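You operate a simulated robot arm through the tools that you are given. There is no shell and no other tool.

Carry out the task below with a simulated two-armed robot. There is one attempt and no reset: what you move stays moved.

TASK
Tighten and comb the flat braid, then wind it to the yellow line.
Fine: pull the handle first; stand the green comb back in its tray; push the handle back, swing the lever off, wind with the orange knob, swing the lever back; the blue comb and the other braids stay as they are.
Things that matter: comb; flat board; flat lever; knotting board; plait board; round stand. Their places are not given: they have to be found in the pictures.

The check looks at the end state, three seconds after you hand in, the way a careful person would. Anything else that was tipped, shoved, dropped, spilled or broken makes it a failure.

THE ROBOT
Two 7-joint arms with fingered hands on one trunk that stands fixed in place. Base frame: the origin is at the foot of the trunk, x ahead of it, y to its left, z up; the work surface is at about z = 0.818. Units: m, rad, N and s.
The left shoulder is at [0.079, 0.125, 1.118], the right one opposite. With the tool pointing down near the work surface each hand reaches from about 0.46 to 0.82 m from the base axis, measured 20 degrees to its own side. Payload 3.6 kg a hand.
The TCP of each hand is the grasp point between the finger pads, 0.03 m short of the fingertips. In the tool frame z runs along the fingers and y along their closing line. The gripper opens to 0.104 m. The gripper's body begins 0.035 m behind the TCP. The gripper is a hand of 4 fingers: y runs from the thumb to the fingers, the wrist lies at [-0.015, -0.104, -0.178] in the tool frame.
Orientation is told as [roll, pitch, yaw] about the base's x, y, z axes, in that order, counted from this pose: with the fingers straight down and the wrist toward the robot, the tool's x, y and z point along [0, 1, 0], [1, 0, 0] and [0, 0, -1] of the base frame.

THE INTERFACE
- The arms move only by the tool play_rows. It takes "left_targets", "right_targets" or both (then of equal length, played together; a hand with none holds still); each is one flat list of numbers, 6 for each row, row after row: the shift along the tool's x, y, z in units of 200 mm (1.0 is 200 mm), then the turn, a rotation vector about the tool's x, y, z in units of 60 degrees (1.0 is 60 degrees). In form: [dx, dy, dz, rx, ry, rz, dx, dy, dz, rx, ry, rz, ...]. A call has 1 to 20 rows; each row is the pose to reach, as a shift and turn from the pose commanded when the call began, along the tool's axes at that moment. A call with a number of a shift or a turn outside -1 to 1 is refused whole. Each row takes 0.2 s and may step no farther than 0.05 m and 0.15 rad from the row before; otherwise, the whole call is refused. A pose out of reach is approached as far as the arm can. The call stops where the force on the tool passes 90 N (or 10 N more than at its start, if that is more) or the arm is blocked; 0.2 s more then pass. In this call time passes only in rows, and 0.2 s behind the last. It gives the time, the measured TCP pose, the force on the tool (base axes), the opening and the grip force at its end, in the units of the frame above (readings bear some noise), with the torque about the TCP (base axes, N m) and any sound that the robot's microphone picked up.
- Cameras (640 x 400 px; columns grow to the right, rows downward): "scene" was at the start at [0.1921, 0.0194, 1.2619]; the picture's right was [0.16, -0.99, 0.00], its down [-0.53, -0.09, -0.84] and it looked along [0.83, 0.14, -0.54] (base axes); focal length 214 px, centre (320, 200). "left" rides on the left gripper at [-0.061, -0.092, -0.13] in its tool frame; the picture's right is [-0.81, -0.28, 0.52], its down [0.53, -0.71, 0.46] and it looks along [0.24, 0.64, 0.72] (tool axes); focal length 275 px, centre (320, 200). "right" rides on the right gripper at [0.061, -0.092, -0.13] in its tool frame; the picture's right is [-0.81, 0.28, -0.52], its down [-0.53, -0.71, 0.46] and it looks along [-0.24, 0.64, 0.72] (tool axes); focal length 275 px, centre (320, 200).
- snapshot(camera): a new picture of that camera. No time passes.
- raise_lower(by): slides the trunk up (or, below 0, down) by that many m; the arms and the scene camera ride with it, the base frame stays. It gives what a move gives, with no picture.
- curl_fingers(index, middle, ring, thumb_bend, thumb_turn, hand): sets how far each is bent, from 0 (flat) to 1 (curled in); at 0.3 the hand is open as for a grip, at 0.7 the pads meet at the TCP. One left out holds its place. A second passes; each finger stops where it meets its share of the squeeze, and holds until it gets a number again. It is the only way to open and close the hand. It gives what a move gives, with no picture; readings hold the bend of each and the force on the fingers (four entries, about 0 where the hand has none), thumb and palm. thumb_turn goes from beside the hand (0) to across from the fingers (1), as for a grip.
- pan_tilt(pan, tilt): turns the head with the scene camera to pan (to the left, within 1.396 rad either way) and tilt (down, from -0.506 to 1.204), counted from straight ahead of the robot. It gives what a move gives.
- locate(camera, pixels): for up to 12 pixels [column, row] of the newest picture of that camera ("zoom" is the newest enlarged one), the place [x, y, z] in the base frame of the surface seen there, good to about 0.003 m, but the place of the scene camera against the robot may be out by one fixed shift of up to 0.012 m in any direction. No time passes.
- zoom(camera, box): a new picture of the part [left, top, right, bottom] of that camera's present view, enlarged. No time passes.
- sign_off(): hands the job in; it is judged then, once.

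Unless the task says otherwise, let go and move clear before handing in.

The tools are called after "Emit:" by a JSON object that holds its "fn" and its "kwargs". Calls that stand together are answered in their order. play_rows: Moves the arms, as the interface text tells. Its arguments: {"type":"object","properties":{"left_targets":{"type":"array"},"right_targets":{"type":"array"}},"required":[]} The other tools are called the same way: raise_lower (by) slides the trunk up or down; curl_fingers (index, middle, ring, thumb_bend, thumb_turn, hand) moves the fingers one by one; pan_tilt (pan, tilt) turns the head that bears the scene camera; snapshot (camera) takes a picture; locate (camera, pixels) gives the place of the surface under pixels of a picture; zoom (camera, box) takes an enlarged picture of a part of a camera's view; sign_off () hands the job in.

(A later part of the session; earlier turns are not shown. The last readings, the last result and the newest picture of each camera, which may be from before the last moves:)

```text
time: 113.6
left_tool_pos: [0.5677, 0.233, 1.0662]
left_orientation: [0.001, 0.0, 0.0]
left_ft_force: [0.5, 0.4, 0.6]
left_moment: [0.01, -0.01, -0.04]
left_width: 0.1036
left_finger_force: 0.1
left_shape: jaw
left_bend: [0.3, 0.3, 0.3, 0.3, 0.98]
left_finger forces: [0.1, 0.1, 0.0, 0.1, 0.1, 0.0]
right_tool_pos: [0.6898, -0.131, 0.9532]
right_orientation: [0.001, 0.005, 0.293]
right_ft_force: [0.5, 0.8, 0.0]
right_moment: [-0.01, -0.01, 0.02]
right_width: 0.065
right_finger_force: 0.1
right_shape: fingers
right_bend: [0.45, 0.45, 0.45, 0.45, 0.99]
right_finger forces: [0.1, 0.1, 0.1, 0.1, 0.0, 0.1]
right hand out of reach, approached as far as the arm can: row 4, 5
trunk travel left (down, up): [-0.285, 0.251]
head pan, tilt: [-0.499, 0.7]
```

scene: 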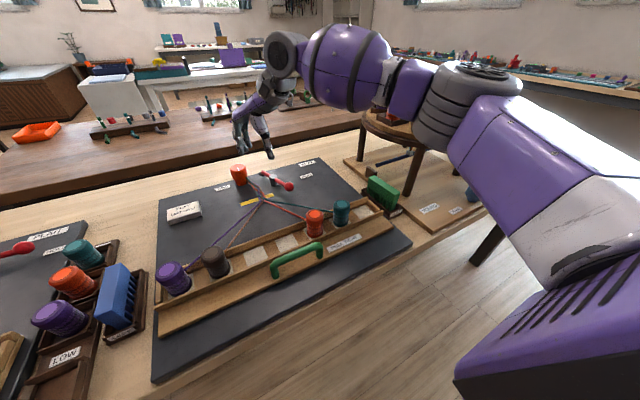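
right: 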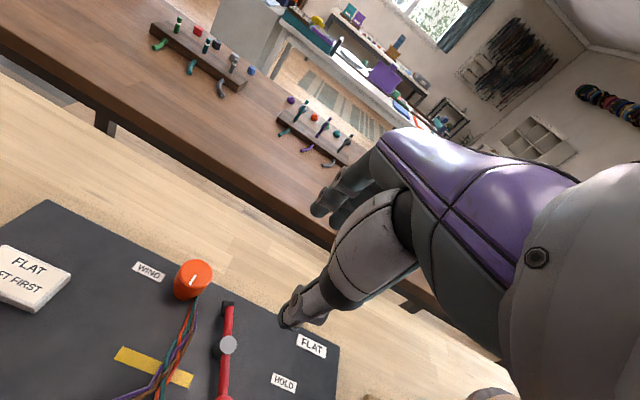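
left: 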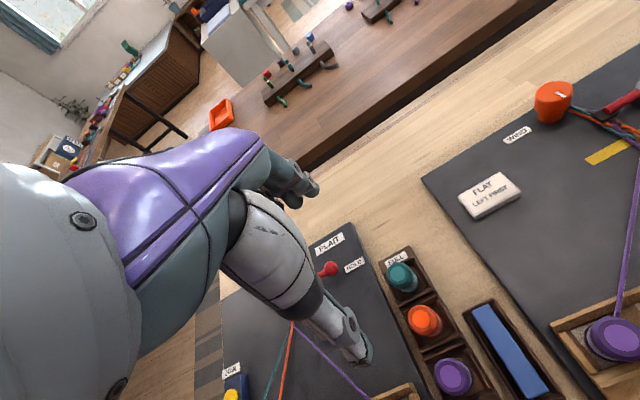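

Yaw isn't the limiter. I'll test a stronger forward tilt of the fingers (pitch −26°).

Emit:
{"fn": "play_rows", "kwargs": {"right_targets": [0, 0, -0.05, -0.14, 0, 0, 0, 0, -0.1, -0.28, 0, 0, 0, 0, -0.15, -0.42, 0, 0, 0.02, 0.1, -0.15, -0.42, 0, 0, 0.04, 0.2, -0.15, -0.42, 0, 0, 0.06, 0.3, -0.15, -0.42, 0, 0, 0.08, 0.4, -0.15, -0.42, 0, 0]}}

Emit:
{"fn": "snapshot", "kwargs": {"camera": "scene"}}

```text
time: 115.2
left_tool_pos: [0.5681, 0.2332, 1.0667]
left_orientation: [0.001, 0.0, 0.0]
left_ft_force: [0.1, 0.2, 0.2]
left_moment: [0.0, -0.01, -0.03]
left_width: 0.1036
left_finger_force: 0.0
left_shape: jaw
left_bend: [0.3, 0.3, 0.3, 0.3, 0.98]
left_finger forces: [0.0, 0.0, 0.0, 0.0, 0.1, 0.0]
right_tool_pos: [0.7521, -0.1036, 0.9835]
right_orientation: [-0.001, -0.436, 0.292]
right_ft_force: [0.2, 0.7, -0.5]
right_moment: [-0.01, 0.0, -0.03]
right_width: 0.0648
right_finger_force: 0.1
right_shape: fingers
right_bend: [0.45, 0.45, 0.45, 0.45, 0.99]
right_finger forces: [0.1, 0.0, 0.0, 0.1, 0.0, 0.0]
right hand out of reach, approached as far as the arm can: row 7
trunk travel left (down, up): [-0.285, 0.251]
head pan, tilt: [-0.499, 0.7]
```

```text
taken
```

scene: 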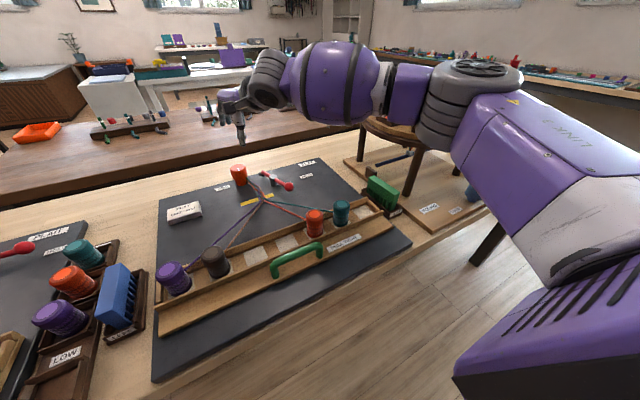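

With 25° forward tilt the hand reaches (0.752,-0.104). I'll take this attitude and come down above the knob.

Emit:
{"fn": "play_rows", "kwargs": {"right_targets": [0.028, -0.049, 0.076, 0, 0, 0, 0.057, -0.098, 0.151, 0, 0, 0, 0.085, -0.1465, 0.227, 0, 0, 0]}}

Emit:
{"fn": "snapshot", "kwargs": {"camera": "right"}}

Emit:
{"fn": "zoom", "kwargs": {"camera": "scene", "box": [180, 60, 340, 220]}}

```text
time: 116.0
left_tool_pos: [0.5682, 0.2347, 1.0656]
left_orientation: [0.0, -0.001, 0.0]
left_ft_force: [0.6, 0.2, 0.7]
left_moment: [0.01, 0.0, 0.01]
left_width: 0.1037
left_finger_force: 0.0
left_shape: jaw
left_bend: [0.3, 0.3, 0.3, 0.3, 0.98]
left_finger forces: [0.1, 0.1, 0.0, 0.0, 0.1, 0.1]
right_tool_pos: [0.7404, -0.0875, 0.9284]
right_orientation: [0.001, -0.435, 0.293]
right_ft_force: [-0.4, 0.3, 0.2]
right_moment: [-0.02, -0.04, 0.02]
right_width: 0.0651
right_finger_force: 0.0
right_shape: fingers
right_bend: [0.45, 0.45, 0.45, 0.45, 0.99]
right_finger forces: [0.0, 0.0, 0.0, 0.0, 0.0, 0.0]
trunk travel left (down, up): [-0.285, 0.251]
head pan, tilt: [-0.499, 0.7]
```

```text
taken
```

right: 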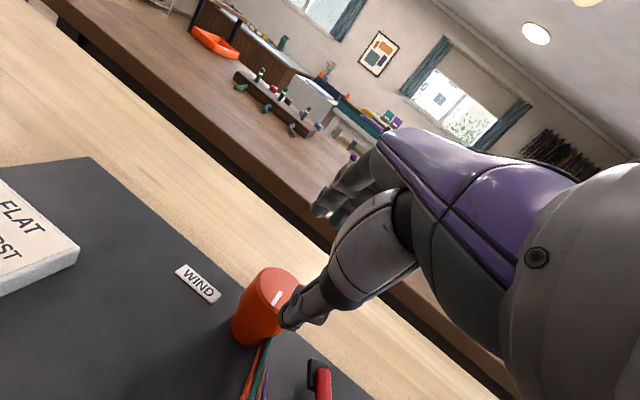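

```text
2.50 times, centred on (260, 140) of scene
```

zoom: 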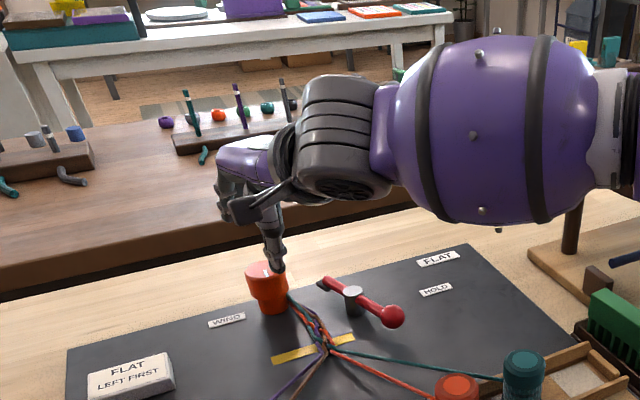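

Reached above the knob. I'll measure the knob's top from this close view.

Emit:
{"fn": "zoom", "kwargs": {"camera": "right", "box": [200, 240, 340, 380]}}

Emit:
{"fn": "locate", "kwargs": {"camera": "right", "pixels": [[272, 290], [250, 290], [262, 275], [280, 270], [258, 310], [275, 300], [295, 278], [240, 330], [262, 340], [250, 325]]}}

```text
2.86 times, centred on (270, 310) of right
```

zoom: 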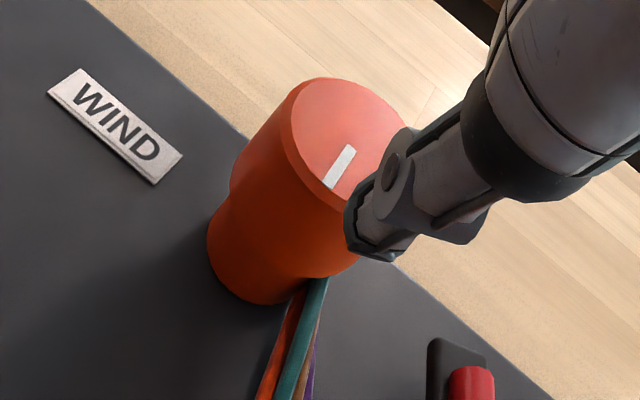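

```text
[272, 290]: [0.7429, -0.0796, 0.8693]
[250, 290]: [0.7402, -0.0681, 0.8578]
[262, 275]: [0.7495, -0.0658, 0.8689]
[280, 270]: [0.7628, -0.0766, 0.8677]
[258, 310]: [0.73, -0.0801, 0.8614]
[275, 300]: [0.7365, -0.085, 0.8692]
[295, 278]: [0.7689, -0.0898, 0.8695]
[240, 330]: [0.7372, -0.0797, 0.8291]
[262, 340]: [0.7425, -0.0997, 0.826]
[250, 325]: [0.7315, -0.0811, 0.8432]
```

The knob's centre is about (0.749,-0.086), radius 0.02, with its mark pointing toward me. I'll start from a negative yaw so there's room to turn counter-clockwise; rotating about the vertical now.

Emit:
{"fn": "play_rows", "kwargs": {"right_targets": [0, 0, 0, 0, -0.056, 0.121, 0, 0, 0, 0, -0.113, 0.242, 0, 0, 0, 0, -0.169, 0.363, 0, 0, 0, 0, -0.226, 0.484, 0, 0, 0, 0, -0.282, 0.605]}}

```text
time: 117.2
left_tool_pos: [0.5677, 0.2349, 1.0659]
left_orientation: [-0.001, -0.003, 0.001]
left_ft_force: [-0.1, 0.7, -0.3]
left_moment: [-0.02, 0.0, 0.02]
left_width: 0.1036
left_finger_force: 0.0
left_shape: jaw
left_bend: [0.3, 0.3, 0.3, 0.3, 0.98]
left_finger forces: [0.1, 0.1, 0.0, 0.0, 0.1, 0.0]
right_tool_pos: [0.7075, -0.1499, 0.9514]
right_orientation: [0.001, -0.438, -0.289]
right_ft_force: [0.1, 0.7, -0.4]
right_moment: [-0.03, -0.02, -0.02]
right_width: 0.065
right_finger_force: 0.0
right_shape: fingers
right_bend: [0.45, 0.45, 0.45, 0.45, 0.99]
right_finger forces: [0.0, 0.0, 0.0, 0.0, 0.0, 0.0]
right hand out of reach, approached as far as the arm can: row 1, 2, 3, 4, 5
trunk travel left (down, up): [-0.285, 0.251]
head pan, tilt: [-0.499, 0.7]
```

Negative yaw is out of reach for this arm. Instead I'll keep the forward tilt at yaw +17° and roll the hand about its own axis ~58°, so thumb and fingers straddle the knob sideways (thumb right, fingers left) at equal height.

Emit:
{"fn": "play_rows", "kwargs": {"right_targets": [0, 0, -0.03, 0, 0.047, -0.1, 0, 0, -0.06, 0, 0.094, -0.2, 0, 0, -0.06, 0, 0.14, -0.3, 0, 0, -0.06, 0, 0.187, -0.4, 0, 0, -0.06, 0, 0.234, -0.502]}}

Emit:
{"fn": "play_rows", "kwargs": {"right_targets": [0, 0, 0, 0, 0, -0.14, 0, 0, 0, 0, 0, -0.28, 0, 0, 0, 0, 0, -0.42, 0, 0, 0, 0, 0, -0.56, 0, 0, 0, 0, 0, -0.7, 0, 0, 0, 0, 0, -0.84, 0, 0, 0, 0, 0, -0.97]}}

Emit:
{"fn": "snapshot", "kwargs": {"camera": "scene"}}

```text
time: 118.4
left_tool_pos: [0.5686, 0.235, 1.0665]
left_orientation: [0.001, 0.001, 0.0]
left_ft_force: [0.1, -0.8, 0.8]
left_moment: [-0.02, 0.03, -0.02]
left_width: 0.1035
left_finger_force: 0.0
left_shape: jaw
left_bend: [0.3, 0.3, 0.3, 0.3, 0.98]
left_finger forces: [0.0, 0.0, 0.0, 0.0, 0.0, 0.0]
right_tool_pos: [0.7033, -0.149, 0.9599]
right_orientation: [0.002, -0.436, 0.293]
right_ft_force: [0.9, -0.7, 0.2]
right_moment: [-0.03, 0.04, 0.03]
right_width: 0.0648
right_finger_force: 0.2
right_shape: fingers
right_bend: [0.45, 0.45, 0.45, 0.45, 0.99]
right_finger forces: [0.0, 0.0, 0.0, 0.0, 0.0, 0.0]
trunk travel left (down, up): [-0.285, 0.251]
head pan, tilt: [-0.499, 0.7]
```

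```text
time: 120.0
left_tool_pos: [0.569, 0.2341, 1.066]
left_orientation: [0.0, 0.0, 0.001]
left_ft_force: [0.1, 0.3, 0.2]
left_moment: [0.02, -0.01, -0.03]
left_width: 0.1034
left_finger_force: 0.1
left_shape: jaw
left_bend: [0.3, 0.3, 0.3, 0.3, 0.98]
left_finger forces: [0.0, 0.1, 0.0, 0.0, 0.1, 0.0]
right_tool_pos: [0.704, -0.1486, 0.96]
right_orientation: [-0.378, -0.227, 1.353]
right_ft_force: [-0.6, -0.4, 0.3]
right_moment: [0.01, 0.02, -0.01]
right_width: 0.065
right_finger_force: 0.0
right_shape: fingers
right_bend: [0.45, 0.45, 0.45, 0.45, 0.99]
right_finger forces: [0.1, 0.0, 0.0, 0.0, 0.0, 0.1]
trunk travel left (down, up): [-0.285, 0.251]
head pan, tilt: [-0.499, 0.7]
```

```text
taken
```

scene: 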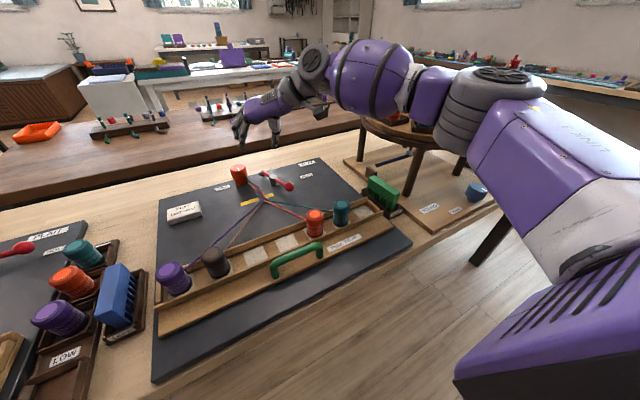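

Reached. Now extending over the knob in this attitude.

Emit:
{"fn": "play_rows", "kwargs": {"right_targets": [-0.012, 0.1, 0.06, 0, 0, 0, -0.024, 0.2, 0.12, 0, 0, 0, -0.037, 0.299, 0.2, 0, 0, 0]}}

Emit:
{"fn": "snapshot", "kwargs": {"camera": "scene"}}

Emit:
{"fn": "snapshot", "kwargs": {"camera": "right"}}

```text
time: 120.8
left_tool_pos: [0.5683, 0.2339, 1.0665]
left_orientation: [-0.001, -0.002, -0.001]
left_ft_force: [-0.4, -0.4, -0.1]
left_moment: [-0.01, -0.01, -0.01]
left_width: 0.1034
left_finger_force: 0.1
left_shape: jaw
left_bend: [0.3, 0.3, 0.3, 0.3, 0.98]
left_finger forces: [0.1, 0.0, 0.0, 0.0, 0.0, 0.1]
right_tool_pos: [0.711, -0.1076, 0.9393]
right_orientation: [-0.376, -0.226, 1.352]
right_ft_force: [0.3, 0.7, -1.2]
right_moment: [-0.04, -0.01, -0.03]
right_width: 0.0651
right_finger_force: 0.1
right_shape: fingers
right_bend: [0.45, 0.45, 0.45, 0.45, 0.99]
right_finger forces: [0.0, 0.0, 0.1, 0.0, 0.0, 0.1]
right hand out of reach, approached as far as the arm can: row 2, 3
trunk travel left (down, up): [-0.285, 0.251]
head pan, tilt: [-0.499, 0.7]
```

```text
taken
```

scene: 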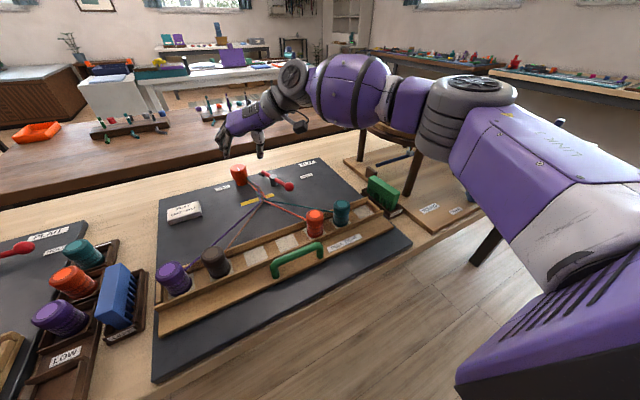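

```text
taken
```

right: 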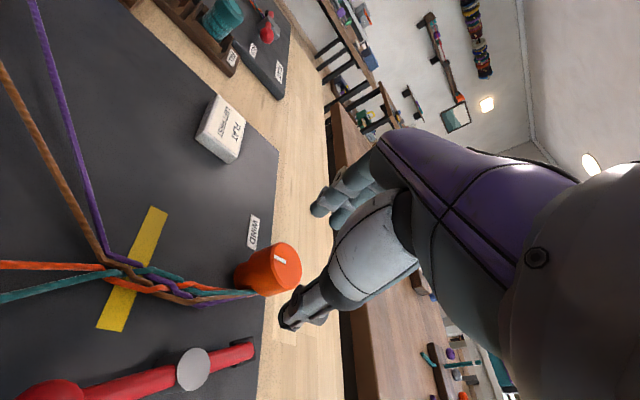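

The elbow is pinned: wrist positions all lie on a circle around it. The earlier attitude (yaw 17°, 25° forward tilt) with the trunk lower should work with TCP z≈0.878, which keeps the thumb above the strands. I'll roll back and rise, raise the left hand too, then lower the trunk.

Emit:
{"fn": "play_rows", "kwargs": {"right_targets": [0, -0.1, -0.12, 0, 0, 0.14, 0, -0.2, -0.24, 0, 0, 0.28, 0, -0.25, -0.36, 0, 0, 0.42, 0, -0.25, -0.5, 0, 0, 0.56, 0, -0.25, -0.6, 0, 0, 0.7, 0, -0.25, -0.6, 0, 0, 0.84, 0, -0.25, -0.6, 0, 0, 0.97], "left_targets": [0, 0, -0.1, 0, 0, 0, 0, 0, -0.2, 0, 0, 0, 0, 0, -0.3, 0, 0, 0, 0, 0, -0.4, 0, 0, 0, 0, 0, -0.5, 0, 0, 0, 0, 0, -0.6, 0, 0, 0, 0, 0, -0.6, 0, 0, 0]}}

Emit:
{"fn": "raise_lower", "kwargs": {"by": -0.1}}

Emit:
{"fn": "snapshot", "kwargs": {"camera": "scene"}}

```text
time: 122.4
left_tool_pos: [0.5689, 0.2334, 1.1877]
left_orientation: [-0.001, 0.001, 0.001]
left_ft_force: [-0.4, 0.0, -0.2]
left_moment: [-0.04, -0.01, 0.0]
left_width: 0.1037
left_finger_force: 0.0
left_shape: jaw
left_bend: [0.3, 0.3, 0.3, 0.3, 0.98]
left_finger forces: [0.0, 0.0, 0.1, 0.0, 0.1, 0.0]
right_tool_pos: [0.651, -0.1706, 1.0352]
right_orientation: [0.0, -0.437, 0.292]
right_ft_force: [0.0, 1.3, -0.5]
right_moment: [0.0, 0.0, 0.0]
right_width: 0.0653
right_finger_force: 0.0
right_shape: fingers
right_bend: [0.45, 0.45, 0.45, 0.45, 0.99]
right_finger forces: [0.0, 0.0, 0.1, 0.0, 0.0, 0.0]
trunk travel left (down, up): [-0.285, 0.251]
head pan, tilt: [-0.499, 0.7]
```

```text
time: 123.8
left_tool_pos: [0.5679, 0.2344, 1.0868]
left_orientation: [0.001, -0.001, 0.0]
left_ft_force: [0.3, -0.6, -0.4]
left_moment: [-0.02, 0.02, -0.03]
left_width: 0.1038
left_finger_force: 0.0
left_shape: jaw
left_bend: [0.3, 0.3, 0.3, 0.3, 0.98]
left_finger forces: [0.0, 0.1, 0.1, 0.0, 0.0, 0.0]
right_tool_pos: [0.6499, -0.1695, 0.9361]
right_orientation: [0.002, -0.438, 0.291]
right_ft_force: [-1.2, 0.0, -0.2]
right_moment: [-0.01, 0.01, 0.04]
right_width: 0.065
right_finger_force: 0.1
right_shape: fingers
right_bend: [0.45, 0.45, 0.45, 0.45, 0.99]
right_finger forces: [0.0, 0.0, 0.0, 0.1, 0.0, 0.0]
trunk travel left (down, up): [-0.185, 0.351]
head pan, tilt: [-0.499, 0.7]
```

```text
taken
```

scene: 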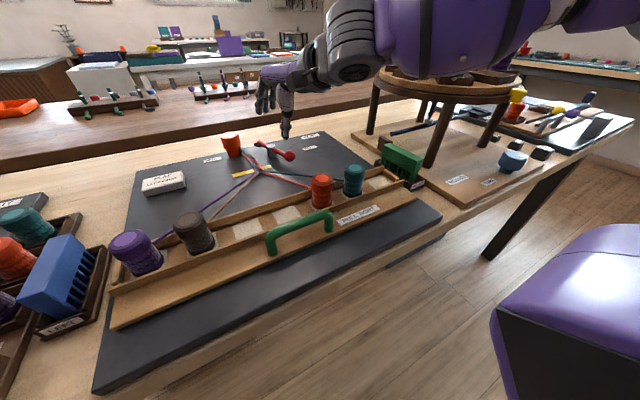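

Emit:
{"fn": "play_rows", "kwargs": {"right_targets": [0.065, 0.117, 0.058, 0, 0, 0, 0.129, 0.235, 0.116, 0, 0, 0, 0.194, 0.352, 0.179, 0, 0, 0, 0.258, 0.469, 0.2425, 0, 0, 0]}}

Emit:
{"fn": "snapshot", "kwargs": {"camera": "right"}}

Emit:
{"fn": "zoom", "kwargs": {"camera": "scene", "box": [170, 60, 330, 200]}}

```text
time: 124.8
left_tool_pos: [0.5696, 0.234, 1.086]
left_orientation: [0.001, 0.001, 0.001]
left_ft_force: [0.2, 0.4, -0.5]
left_moment: [0.0, 0.01, 0.0]
left_width: 0.1036
left_finger_force: 0.1
left_shape: jaw
left_bend: [0.3, 0.3, 0.3, 0.3, 0.98]
left_finger forces: [0.0, 0.1, 0.0, 0.0, 0.0, 0.0]
right_tool_pos: [0.7389, -0.0899, 0.9319]
right_orientation: [0.002, -0.436, 0.292]
right_ft_force: [0.0, 0.4, 0.5]
right_moment: [0.0, 0.02, 0.0]
right_width: 0.0652
right_finger_force: 0.2
right_shape: fingers
right_bend: [0.45, 0.45, 0.45, 0.45, 0.99]
right_finger forces: [0.0, 0.1, 0.0, 0.0, 0.0, 0.0]
trunk travel left (down, up): [-0.185, 0.351]
head pan, tilt: [-0.499, 0.7]
```

```text
taken
```

right: 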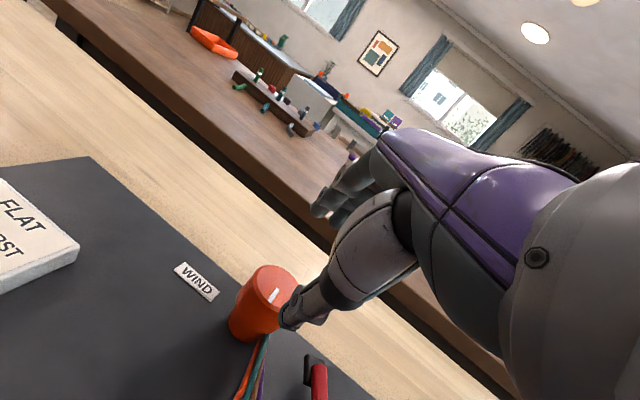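

```text
2.86 times, centred on (250, 130) of scene
```

zoom: 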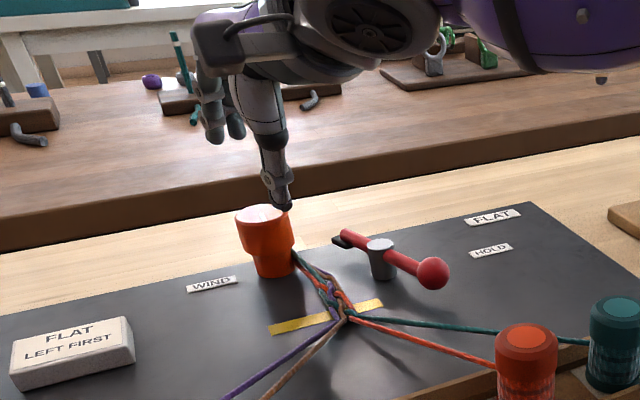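

Reachable with good lateral alignment. Descending around the knob to z≈0.88.

Emit:
{"fn": "play_rows", "kwargs": {"right_targets": [0, -0.04, 0.077, 0, 0, 0, 0.001, -0.08, 0.154, 0, 0, 0, 0.002, -0.119, 0.2315, 0, 0, 0]}}

Emit:
{"fn": "zoom", "kwargs": {"camera": "scene", "box": [190, 80, 310, 180]}}

Emit:
{"fn": "snapshot", "kwargs": {"camera": "right"}}

```text
time: 125.6
left_tool_pos: [0.5687, 0.2346, 1.0866]
left_orientation: [0.0, 0.0, -0.001]
left_ft_force: [0.9, -0.2, -0.4]
left_moment: [-0.01, -0.02, 0.05]
left_width: 0.1035
left_finger_force: 0.0
left_shape: jaw
left_bend: [0.3, 0.3, 0.3, 0.3, 0.98]
left_finger forces: [0.0, 0.0, 0.0, 0.0, 0.0, 0.1]
right_tool_pos: [0.7348, -0.0895, 0.8794]
right_orientation: [0.002, -0.435, 0.29]
right_ft_force: [0.0, -0.4, -0.3]
right_moment: [-0.01, 0.0, 0.0]
right_width: 0.0649
right_finger_force: 0.1
right_shape: fingers
right_bend: [0.45, 0.45, 0.45, 0.45, 0.99]
right_finger forces: [0.0, 0.1, 0.0, 0.0, 0.1, 0.0]
trunk travel left (down, up): [-0.185, 0.351]
head pan, tilt: [-0.499, 0.7]
```

```text
4.00 times, centred on (250, 130) of scene
```

zoom: 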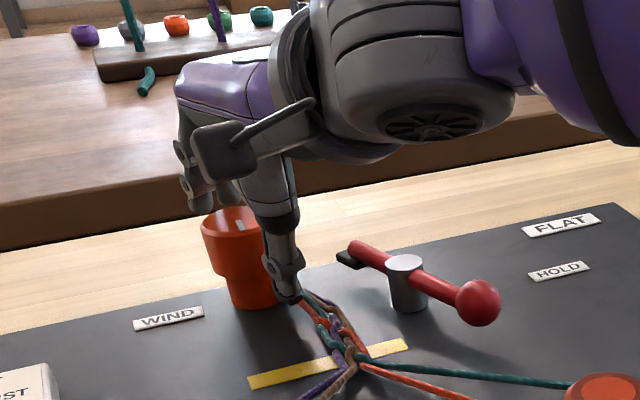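

```text
taken
```

right: 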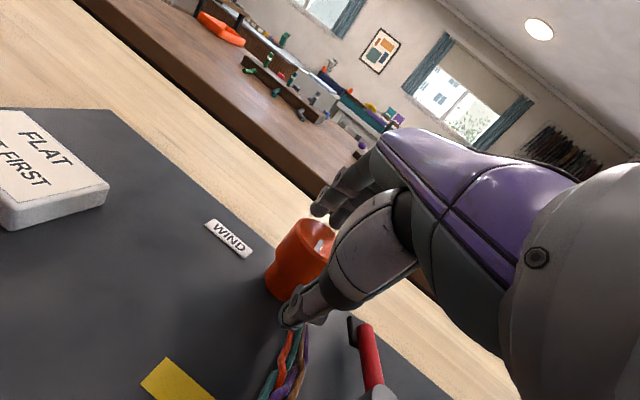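

The hand straddles the knob without contact. Closing the grip.

Emit:
{"fn": "curl_fingers", "kwargs": {"hand": "right", "index": 0.68, "middle": 0.68, "ring": 0.68, "thumb_bend": 0.65}}

Emit:
{"fn": "zoom", "kwargs": {"camera": "scene", "box": [190, 80, 310, 180]}}

Emit:
{"fn": "zoom", "kwargs": {"camera": "right", "box": [220, 180, 380, 400]}}

```text
time: 126.6
left_tool_pos: [0.5706, 0.2348, 1.0861]
left_orientation: [-0.001, 0.0, 0.001]
left_ft_force: [-0.3, -0.1, 0.0]
left_moment: [0.01, 0.0, 0.01]
left_width: 0.1038
left_finger_force: 0.0
left_shape: jaw
left_bend: [0.3, 0.3, 0.3, 0.3, 0.98]
left_finger forces: [0.0, 0.0, 0.1, 0.0, 0.0, 0.0]
right_tool_pos: [0.7354, -0.0895, 0.8805]
right_orientation: [0.002, -0.438, 0.29]
right_ft_force: [14.9, 3.5, 7.5]
right_moment: [0.05, -0.34, -0.07]
right_width: 0.0407
right_finger_force: 12.6
right_shape: fingers
right_bend: [0.51, 0.56, 0.68, 0.59, 1.0]
right_finger forces: [11.0, 8.2, 0.1, 0.1, 5.3, 0.0]
trunk travel left (down, up): [-0.185, 0.351]
head pan, tilt: [-0.499, 0.7]
```

```text
4.00 times, centred on (250, 130) of scene
```

zoom: 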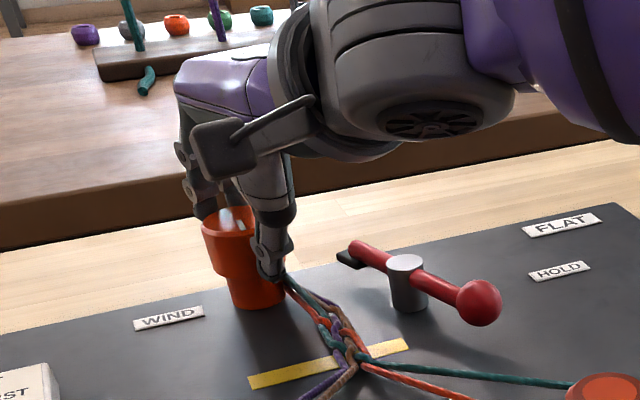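

```text
1.82 times, centred on (300, 290) of right
```

zoom: 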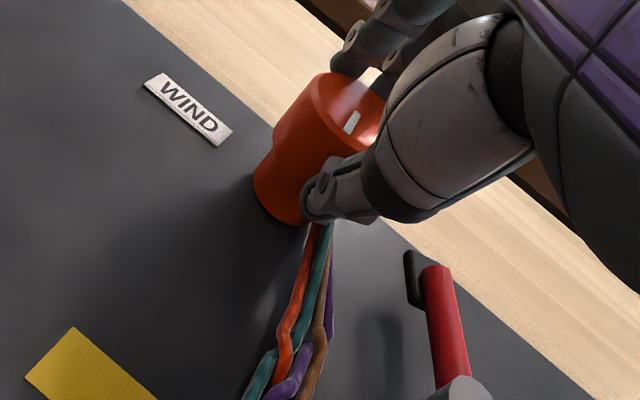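

Index, middle and thumb hold the knob; ring misses. I'll press the thumb more.

Emit:
{"fn": "curl_fingers", "kwargs": {"hand": "right", "thumb_bend": 0.78, "index": 0.72, "middle": 0.72}}

```text
time: 127.6
left_tool_pos: [0.5678, 0.2332, 1.0865]
left_orientation: [-0.001, -0.001, -0.001]
left_ft_force: [0.5, 0.8, -0.6]
left_moment: [0.01, 0.0, 0.0]
left_width: 0.1038
left_finger_force: 0.0
left_shape: jaw
left_bend: [0.3, 0.3, 0.3, 0.3, 0.98]
left_finger forces: [0.0, 0.0, 0.0, 0.0, 0.1, 0.0]
right_tool_pos: [0.7333, -0.0895, 0.8801]
right_orientation: [0.002, -0.433, 0.291]
right_ft_force: [0.6, -2.7, 1.9]
right_moment: [-0.1, 0.06, -0.08]
right_width: 0.0395
right_finger_force: 16.8
right_shape: fingers
right_bend: [0.5, 0.55, 0.68, 0.63, 1.0]
right_finger forces: [9.2, 7.1, 0.0, 0.0, 17.7, 0.0]
trunk travel left (down, up): [-0.185, 0.351]
head pan, tilt: [-0.499, 0.7]
```

Balanced grip of ~17 N. I'll turn counter-clockwise about the knob axis by 0.36 rad and look at which way the braid moves.

Emit:
{"fn": "play_rows", "kwargs": {"right_targets": [-0.0098, 0, 0, 0, 0.0486, -0.1038, -0.019, 0.001, 0, 0, 0.0972, -0.2076, -0.0285, 0.0027, 0.001, 0, 0.1458, -0.3114]}}

Emit:
{"fn": "zoom", "kwargs": {"camera": "scene", "box": [190, 80, 310, 180]}}

Emit:
{"fn": "zoom", "kwargs": {"camera": "right", "box": [220, 180, 380, 400]}}

```text
time: 128.4
left_tool_pos: [0.57, 0.2338, 1.0854]
left_orientation: [0.002, -0.001, -0.001]
left_ft_force: [-0.4, 0.2, 0.1]
left_moment: [0.02, -0.01, 0.05]
left_width: 0.1038
left_finger_force: 0.0
left_shape: jaw
left_bend: [0.3, 0.3, 0.3, 0.3, 0.98]
left_finger forces: [0.0, 0.1, 0.0, 0.0, 0.0, 0.1]
right_tool_pos: [0.7368, -0.097, 0.879]
right_orientation: [0.002, -0.44, 0.649]
right_ft_force: [4.9, -8.5, 2.8]
right_moment: [-0.1, -0.01, -0.54]
right_width: 0.0387
right_finger_force: 18.9
right_shape: fingers
right_bend: [0.49, 0.56, 0.68, 0.65, 0.98]
right_finger forces: [9.6, 10.7, 0.0, 0.0, 17.0, 0.1]
trunk travel left (down, up): [-0.185, 0.351]
head pan, tilt: [-0.499, 0.7]
```

```text
4.00 times, centred on (250, 130) of scene
```

zoom: 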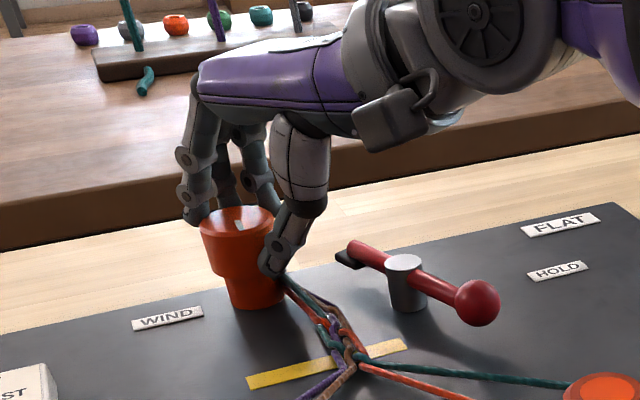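

```text
1.82 times, centred on (300, 290) of right
```

zoom: 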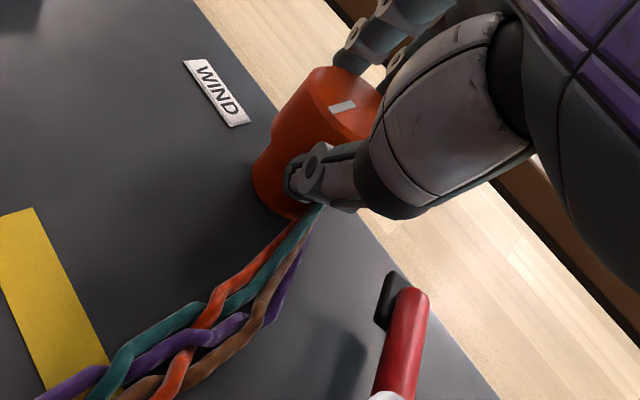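

Emit:
{"fn": "zoom", "kwargs": {"camera": "scene", "box": [220, 120, 290, 190]}}

Emit:
{"fn": "snapshot", "kwargs": {"camera": "right"}}

Emit:
{"fn": "locate", "kwargs": {"camera": "right", "pixels": [[297, 236], [303, 228], [290, 240], [310, 235], [300, 232]]}}

```text
5.71 times, centred on (255, 155) of scene
```

zoom: 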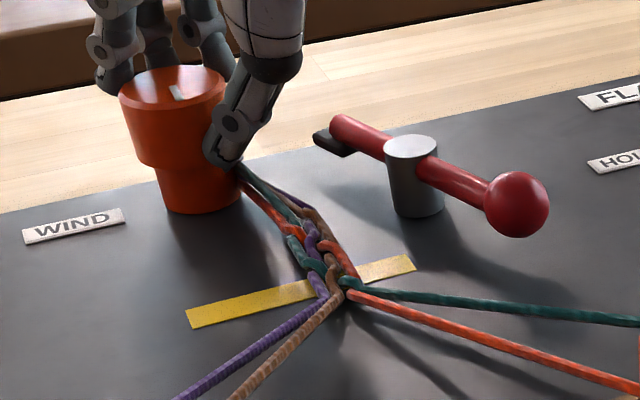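

```text
taken
```

right: 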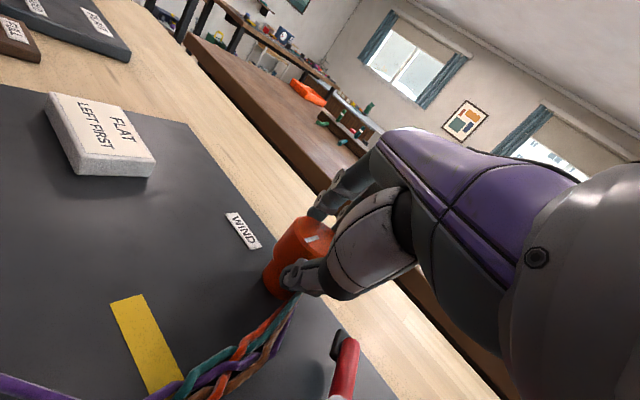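

```text
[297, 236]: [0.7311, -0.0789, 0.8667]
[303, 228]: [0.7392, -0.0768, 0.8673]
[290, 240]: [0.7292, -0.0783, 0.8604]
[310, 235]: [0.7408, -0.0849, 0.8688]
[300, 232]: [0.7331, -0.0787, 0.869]
```

The mark and braid did not follow counter-clockwise: the fingers slipped with 0.54 Nm resisting. I'll turn the other way (clockwise) and watch the mark.

Emit:
{"fn": "play_rows", "kwargs": {"right_targets": [0.01, 0.001, 0, 0, -0.0488, 0.1037, 0.02, 0.0017, 0, 0, -0.0977, 0.2073, 0.029, 0.0025, 0, 0, -0.1465, 0.311]}}

Emit:
{"fn": "zoom", "kwargs": {"camera": "scene", "box": [220, 120, 290, 190]}}

Emit:
{"fn": "zoom", "kwargs": {"camera": "right", "box": [220, 180, 380, 400]}}

```text
time: 129.2
left_tool_pos: [0.5682, 0.2338, 1.0864]
left_orientation: [0.001, -0.002, -0.001]
left_ft_force: [0.1, -1.2, 0.6]
left_moment: [0.01, -0.01, -0.02]
left_width: 0.1036
left_finger_force: 0.0
left_shape: jaw
left_bend: [0.3, 0.3, 0.3, 0.3, 0.98]
left_finger forces: [0.0, 0.0, 0.0, 0.0, 0.1, 0.1]
right_tool_pos: [0.7328, -0.0895, 0.8789]
right_orientation: [0.001, -0.438, 0.292]
right_ft_force: [-0.6, -0.6, 3.6]
right_moment: [-0.01, 0.07, 0.02]
right_width: 0.0385
right_finger_force: 18.8
right_shape: fingers
right_bend: [0.49, 0.55, 0.68, 0.65, 1.0]
right_finger forces: [10.2, 9.4, 0.0, 0.0, 18.3, 0.0]
trunk travel left (down, up): [-0.185, 0.351]
head pan, tilt: [-0.499, 0.7]
```

```text
5.71 times, centred on (255, 155) of scene
```

zoom: 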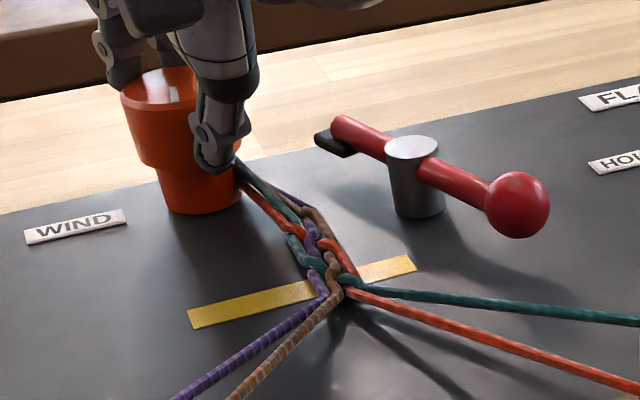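

```text
1.82 times, centred on (300, 290) of right
```

zoom: 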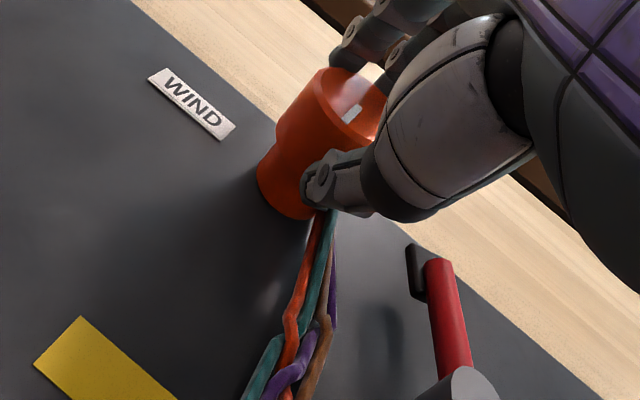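

Back at the start the torque is zero, so the grip flexed and the knob is blocked counter-clockwise. I'll open, re-grip at a larger yaw, then turn clockwise.

Emit:
{"fn": "curl_fingers", "kwargs": {"hand": "right", "index": 0.42, "middle": 0.42, "ring": 0.42, "thumb_bend": 0.45}}

Emit:
{"fn": "play_rows", "kwargs": {"right_targets": [0, 0.0127, -0.027, 0, 0, 0, -0.01, 0.0143, -0.026, 0, 0.051, -0.108, -0.02, 0.016, -0.025, 0, 0.101, -0.216, -0.03, 0.0176, -0.0245, 0, 0.152, -0.324, -0.04, 0.0192, -0.024, 0, 0.2025, -0.4326]}}

Emit:
{"fn": "zoom", "kwargs": {"camera": "scene", "box": [220, 120, 290, 190]}}

Emit:
{"fn": "zoom", "kwargs": {"camera": "right", "box": [220, 180, 380, 400]}}

```text
time: 130.2
left_tool_pos: [0.5696, 0.2344, 1.0871]
left_orientation: [-0.001, 0.001, 0.001]
left_ft_force: [0.3, -0.2, -0.1]
left_moment: [0.0, -0.02, 0.02]
left_width: 0.1035
left_finger_force: 0.1
left_shape: jaw
left_bend: [0.3, 0.3, 0.3, 0.3, 0.98]
left_finger forces: [0.0, 0.0, 0.0, 0.1, 0.1, 0.1]
right_tool_pos: [0.7338, -0.0903, 0.8791]
right_orientation: [0.002, -0.435, 0.291]
right_ft_force: [0.5, -0.8, 1.3]
right_moment: [0.0, -0.03, 0.01]
right_width: 0.0685
right_finger_force: 0.1
right_shape: fingers
right_bend: [0.42, 0.42, 0.42, 0.45, 0.99]
right_finger forces: [0.0, 0.0, 0.0, 0.0, 0.0, 0.1]
trunk travel left (down, up): [-0.185, 0.351]
head pan, tilt: [-0.499, 0.7]
```

```text
time: 131.4
left_tool_pos: [0.5689, 0.2342, 1.0868]
left_orientation: [-0.002, 0.0, 0.0]
left_ft_force: [-0.8, 0.2, 0.2]
left_moment: [0.0, -0.03, 0.0]
left_width: 0.1036
left_finger_force: 0.1
left_shape: jaw
left_bend: [0.3, 0.3, 0.3, 0.3, 0.98]
left_finger forces: [0.0, 0.1, 0.0, 0.1, 0.0, 0.1]
right_tool_pos: [0.7382, -0.0999, 0.8855]
right_orientation: [0.005, -0.436, 0.791]
right_ft_force: [-1.3, 0.0, 0.4]
right_moment: [-0.01, 0.01, 0.01]
right_width: 0.0685
right_finger_force: 0.0
right_shape: fingers
right_bend: [0.42, 0.42, 0.42, 0.45, 0.99]
right_finger forces: [0.0, 0.0, 0.0, 0.0, 0.0, 0.0]
trunk travel left (down, up): [-0.185, 0.351]
head pan, tilt: [-0.499, 0.7]
```

```text
5.71 times, centred on (255, 155) of scene
```

zoom: 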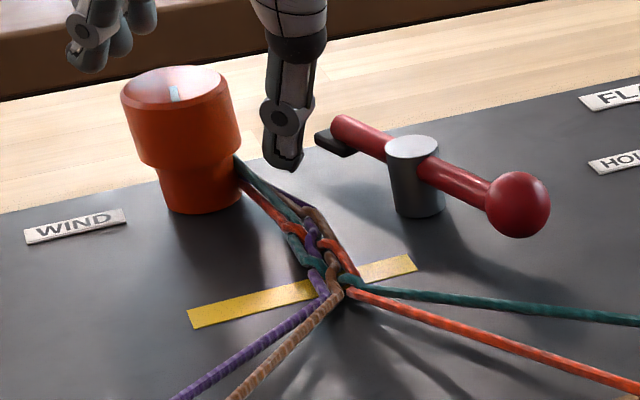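

```text
1.82 times, centred on (300, 290) of right
```

zoom: 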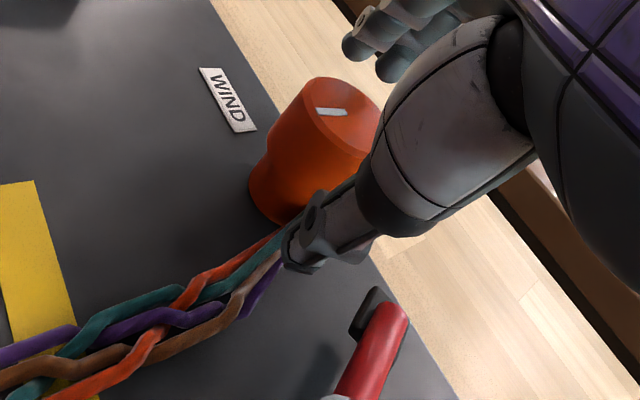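

The knob and its mark are visible. Lowering 5 mm and gripping.

Emit:
{"fn": "play_rows", "kwargs": {"right_targets": [0.015, -0.0106, 0.0227, 0, 0, 0]}}

Emit:
{"fn": "curl_fingers", "kwargs": {"hand": "right", "index": 0.75, "middle": 0.75, "ring": 0.75, "thumb_bend": 0.78}}

Emit:
{"fn": "zoom", "kwargs": {"camera": "scene", "box": [220, 120, 290, 190]}}

```text
time: 131.8
left_tool_pos: [0.5693, 0.2334, 1.0862]
left_orientation: [0.0, 0.0, 0.001]
left_ft_force: [0.3, 0.1, 0.0]
left_moment: [0.0, -0.01, -0.03]
left_width: 0.1037
left_finger_force: 0.0
left_shape: jaw
left_bend: [0.3, 0.3, 0.3, 0.3, 0.98]
left_finger forces: [0.1, 0.1, 0.1, 0.1, 0.1, 0.0]
right_tool_pos: [0.7344, -0.0948, 0.8799]
right_orientation: [0.001, -0.435, 0.792]
right_ft_force: [0.8, 1.0, -0.1]
right_moment: [-0.01, -0.01, 0.01]
right_width: 0.0685
right_finger_force: 0.1
right_shape: fingers
right_bend: [0.42, 0.42, 0.42, 0.45, 0.99]
right_finger forces: [0.0, 0.1, 0.0, 0.2, 0.1, 0.1]
trunk travel left (down, up): [-0.185, 0.351]
head pan, tilt: [-0.499, 0.7]
```

```text
time: 132.8
left_tool_pos: [0.5691, 0.2346, 1.0873]
left_orientation: [-0.002, 0.0, 0.0]
left_ft_force: [0.8, -1.1, 0.0]
left_moment: [0.0, -0.02, 0.0]
left_width: 0.1037
left_finger_force: 0.1
left_shape: jaw
left_bend: [0.3, 0.3, 0.3, 0.3, 0.98]
left_finger forces: [0.0, 0.0, 0.0, 0.0, 0.0, 0.1]
right_tool_pos: [0.7355, -0.0953, 0.882]
right_orientation: [0.001, -0.438, 0.793]
right_ft_force: [8.4, 6.5, 5.6]
right_moment: [0.12, -0.19, -0.01]
right_width: 0.0376
right_finger_force: 13.8
right_shape: fingers
right_bend: [0.52, 0.54, 0.75, 0.62, 1.0]
right_finger forces: [9.7, 8.4, 0.5, 0.0, 9.3, 0.0]
trunk travel left (down, up): [-0.185, 0.351]
head pan, tilt: [-0.499, 0.7]
```

```text
5.71 times, centred on (255, 155) of scene
```

zoom: 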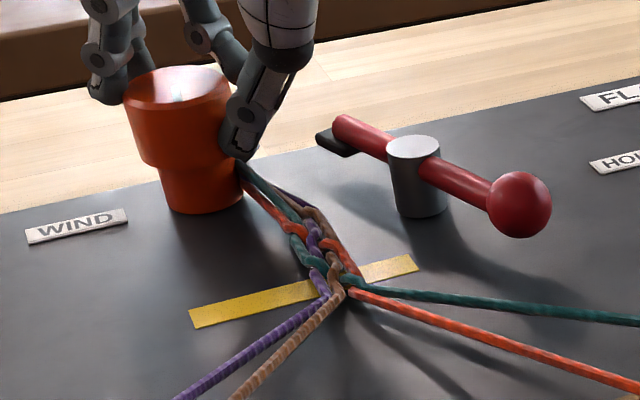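

Gripped. Now turning clockwise by 0.5 rad in steps.

Emit:
{"fn": "play_rows", "kwargs": {"right_targets": [0.009, 0.004, 0.002, 0, -0.051, 0.108, 0.0184, 0.0078, 0.0036, 0, -0.1015, 0.216, 0.0276, 0.0117, 0.0055, 0, -0.152, 0.324, 0.0367, 0.0156, 0.0073, 0, -0.203, 0.432]}}

Emit:
{"fn": "zoom", "kwargs": {"camera": "scene", "box": [220, 120, 290, 190]}}

Emit:
{"fn": "zoom", "kwargs": {"camera": "right", "box": [220, 180, 380, 400]}}

```text
time: 133.8
left_tool_pos: [0.5695, 0.2352, 1.0872]
left_orientation: [0.0, -0.001, -0.001]
left_ft_force: [0.1, 0.8, 0.0]
left_moment: [0.01, -0.01, 0.02]
left_width: 0.1037
left_finger_force: 0.1
left_shape: jaw
left_bend: [0.3, 0.3, 0.3, 0.3, 0.98]
left_finger forces: [0.0, 0.0, 0.0, 0.1, 0.0, 0.0]
right_tool_pos: [0.7326, -0.0876, 0.8812]
right_orientation: [0.001, -0.438, 0.295]
right_ft_force: [7.4, 5.3, 7.8]
right_moment: [0.09, -0.17, 0.13]
right_width: 0.0373
right_finger_force: 14.1
right_shape: fingers
right_bend: [0.51, 0.54, 0.75, 0.63, 1.0]
right_finger forces: [10.7, 7.5, 0.1, 0.0, 10.0, 0.0]
trunk travel left (down, up): [-0.185, 0.351]
head pan, tilt: [-0.499, 0.7]
```

```text
5.71 times, centred on (255, 155) of scene
```

zoom: 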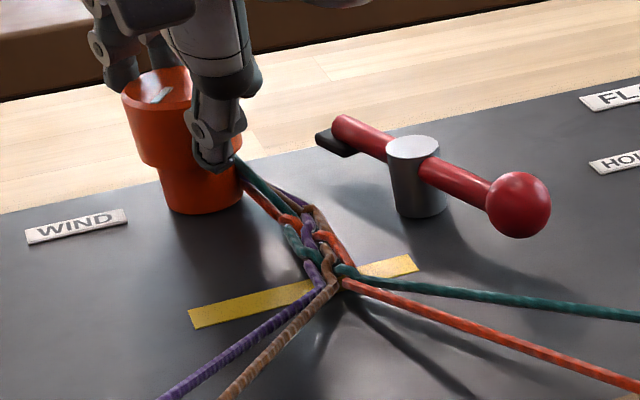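

```text
1.82 times, centred on (300, 290) of right
```

zoom: 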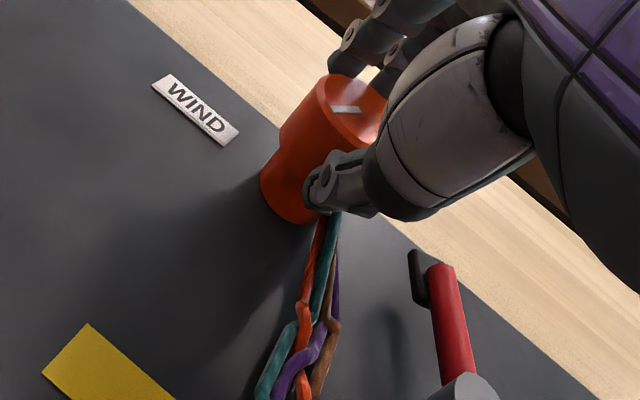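

The knob followed clockwise (mark turned) and the braid advanced. I'll look closely at the fell versus the yellow line.

Emit:
{"fn": "zoom", "kwargs": {"camera": "scene", "box": [245, 150, 285, 180]}}

Emit:
{"fn": "locate", "kwargs": {"camera": "zoom", "pixels": [[330, 215], [340, 200], [300, 225], [360, 190], [370, 220], [200, 280], [480, 150], [310, 260], [265, 280], [350, 240]]}}

```text
13.33 times, centred on (265, 165) of scene
```

zoom: 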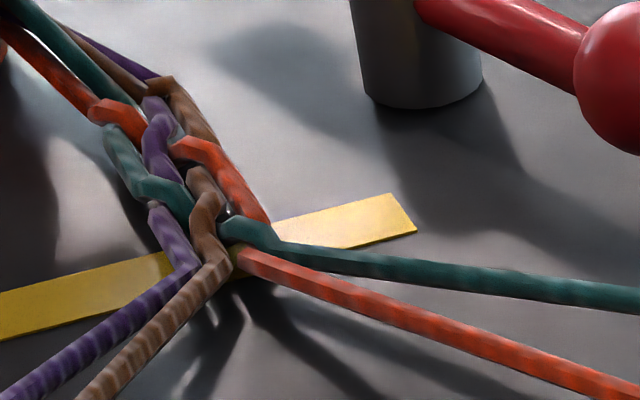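

```text
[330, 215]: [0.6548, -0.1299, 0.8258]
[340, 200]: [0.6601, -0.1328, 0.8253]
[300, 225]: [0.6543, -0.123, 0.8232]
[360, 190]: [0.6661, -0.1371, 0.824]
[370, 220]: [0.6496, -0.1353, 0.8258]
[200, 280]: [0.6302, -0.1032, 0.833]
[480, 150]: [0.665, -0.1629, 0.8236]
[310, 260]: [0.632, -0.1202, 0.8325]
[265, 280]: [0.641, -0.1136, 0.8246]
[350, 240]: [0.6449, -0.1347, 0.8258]
```

Emit:
{"fn": "locate", "kwargs": {"camera": "zoom", "pixels": [[240, 255], [222, 262], [195, 268], [228, 235], [215, 245], [285, 240], [285, 222], [150, 262], [160, 290], [390, 198], [395, 235], [120, 300]]}}

```text
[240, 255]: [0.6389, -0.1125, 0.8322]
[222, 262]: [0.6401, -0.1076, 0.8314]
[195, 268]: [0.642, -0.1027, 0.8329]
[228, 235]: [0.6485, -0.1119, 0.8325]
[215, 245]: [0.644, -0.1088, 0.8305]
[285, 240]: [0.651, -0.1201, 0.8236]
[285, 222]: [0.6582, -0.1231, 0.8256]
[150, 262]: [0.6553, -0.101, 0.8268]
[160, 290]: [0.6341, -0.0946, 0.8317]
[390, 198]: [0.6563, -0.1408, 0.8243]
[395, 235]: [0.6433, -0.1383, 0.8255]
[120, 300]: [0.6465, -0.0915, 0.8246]
```

The fell (strand split, zoom (225,258)) is at x≈0.641 versus the line's centre ≈0.6505 in this camera: about 8–10 mm to go. I'll open, swing back, re-grip and turn another 0.5 rad.

Emit:
{"fn": "curl_fingers", "kwargs": {"hand": "right", "index": 0.42, "middle": 0.42, "ring": 0.42, "thumb_bend": 0.45}}

Emit:
{"fn": "play_rows", "kwargs": {"right_targets": [0, 0.0127, -0.027, 0, 0, 0, -0.01, 0.0143, -0.026, 0, 0.051, -0.108, -0.02, 0.016, -0.025, 0, 0.101, -0.216, -0.03, 0.0176, -0.0245, 0, 0.152, -0.324, -0.04, 0.0192, -0.024, 0, 0.2025, -0.4326]}}

Emit:
{"fn": "zoom", "kwargs": {"camera": "scene", "box": [220, 120, 290, 190]}}

Emit:
{"fn": "snapshot", "kwargs": {"camera": "right"}}

```text
time: 134.8
left_tool_pos: [0.5691, 0.2341, 1.0865]
left_orientation: [0.0, 0.001, -0.001]
left_ft_force: [0.9, 0.3, 0.0]
left_moment: [-0.03, 0.02, 0.0]
left_width: 0.1035
left_finger_force: 0.1
left_shape: jaw
left_bend: [0.3, 0.3, 0.3, 0.3, 0.98]
left_finger forces: [0.0, 0.0, 0.1, 0.0, 0.1, 0.1]
right_tool_pos: [0.7329, -0.0886, 0.8802]
right_orientation: [0.001, -0.435, 0.293]
right_ft_force: [0.0, -0.7, 0.0]
right_moment: [0.01, 0.0, 0.01]
right_width: 0.0685
right_finger_force: 0.1
right_shape: fingers
right_bend: [0.42, 0.42, 0.42, 0.45, 0.99]
right_finger forces: [0.0, 0.0, 0.0, 0.0, 0.0, 0.0]
trunk travel left (down, up): [-0.185, 0.351]
head pan, tilt: [-0.499, 0.7]
```

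```text
time: 136.0
left_tool_pos: [0.5684, 0.2325, 1.0869]
left_orientation: [0.0, 0.0, 0.0]
left_ft_force: [0.6, -0.4, -0.1]
left_moment: [0.01, 0.0, -0.01]
left_width: 0.1033
left_finger_force: 0.1
left_shape: jaw
left_bend: [0.3, 0.3, 0.3, 0.3, 0.98]
left_finger forces: [0.1, 0.1, 0.1, 0.1, 0.0, 0.0]
right_tool_pos: [0.7352, -0.096, 0.8862]
right_orientation: [0.002, -0.438, 0.79]
right_ft_force: [0.3, -0.5, 0.2]
right_moment: [0.03, -0.02, 0.04]
right_width: 0.0684
right_finger_force: 0.0
right_shape: fingers
right_bend: [0.42, 0.42, 0.42, 0.45, 0.99]
right_finger forces: [0.1, 0.1, 0.0, 0.0, 0.0, 0.0]
trunk travel left (down, up): [-0.185, 0.351]
head pan, tilt: [-0.499, 0.7]
```

```text
5.71 times, centred on (255, 155) of scene
```

zoom: 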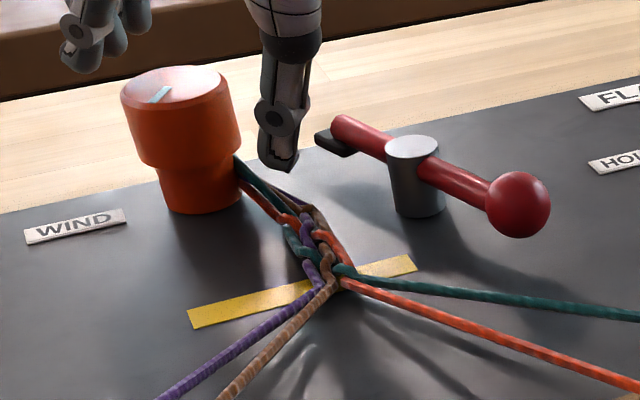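

```text
taken
```

right: 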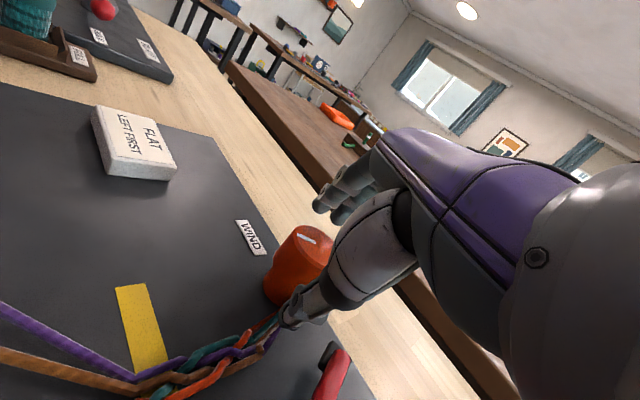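

The knob holds its position when released. I'll measure the fell from the right camera here.

Emit:
{"fn": "zoom", "kwargs": {"camera": "right", "box": [60, 280, 260, 400]}}

Emit:
{"fn": "locate", "kwargs": {"camera": "zoom", "pixels": [[230, 90], [200, 60], [290, 250], [240, 160], [280, 180], [195, 310], [215, 335], [250, 300], [260, 325], [300, 300], [235, 310], [245, 335]]}}

```text
3.20 times, centred on (160, 340) of right
```

zoom: 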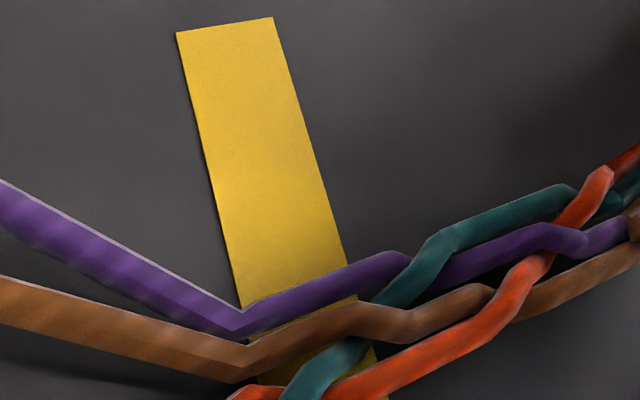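

```text
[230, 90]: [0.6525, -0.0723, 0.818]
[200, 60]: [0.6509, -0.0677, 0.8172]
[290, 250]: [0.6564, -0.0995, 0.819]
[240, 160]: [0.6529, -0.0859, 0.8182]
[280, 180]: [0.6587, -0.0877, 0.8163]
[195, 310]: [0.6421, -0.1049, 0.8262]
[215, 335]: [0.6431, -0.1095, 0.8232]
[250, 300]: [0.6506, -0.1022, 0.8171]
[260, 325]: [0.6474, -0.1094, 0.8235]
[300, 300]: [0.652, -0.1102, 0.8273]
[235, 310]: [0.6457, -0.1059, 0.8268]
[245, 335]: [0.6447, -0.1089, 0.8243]
```

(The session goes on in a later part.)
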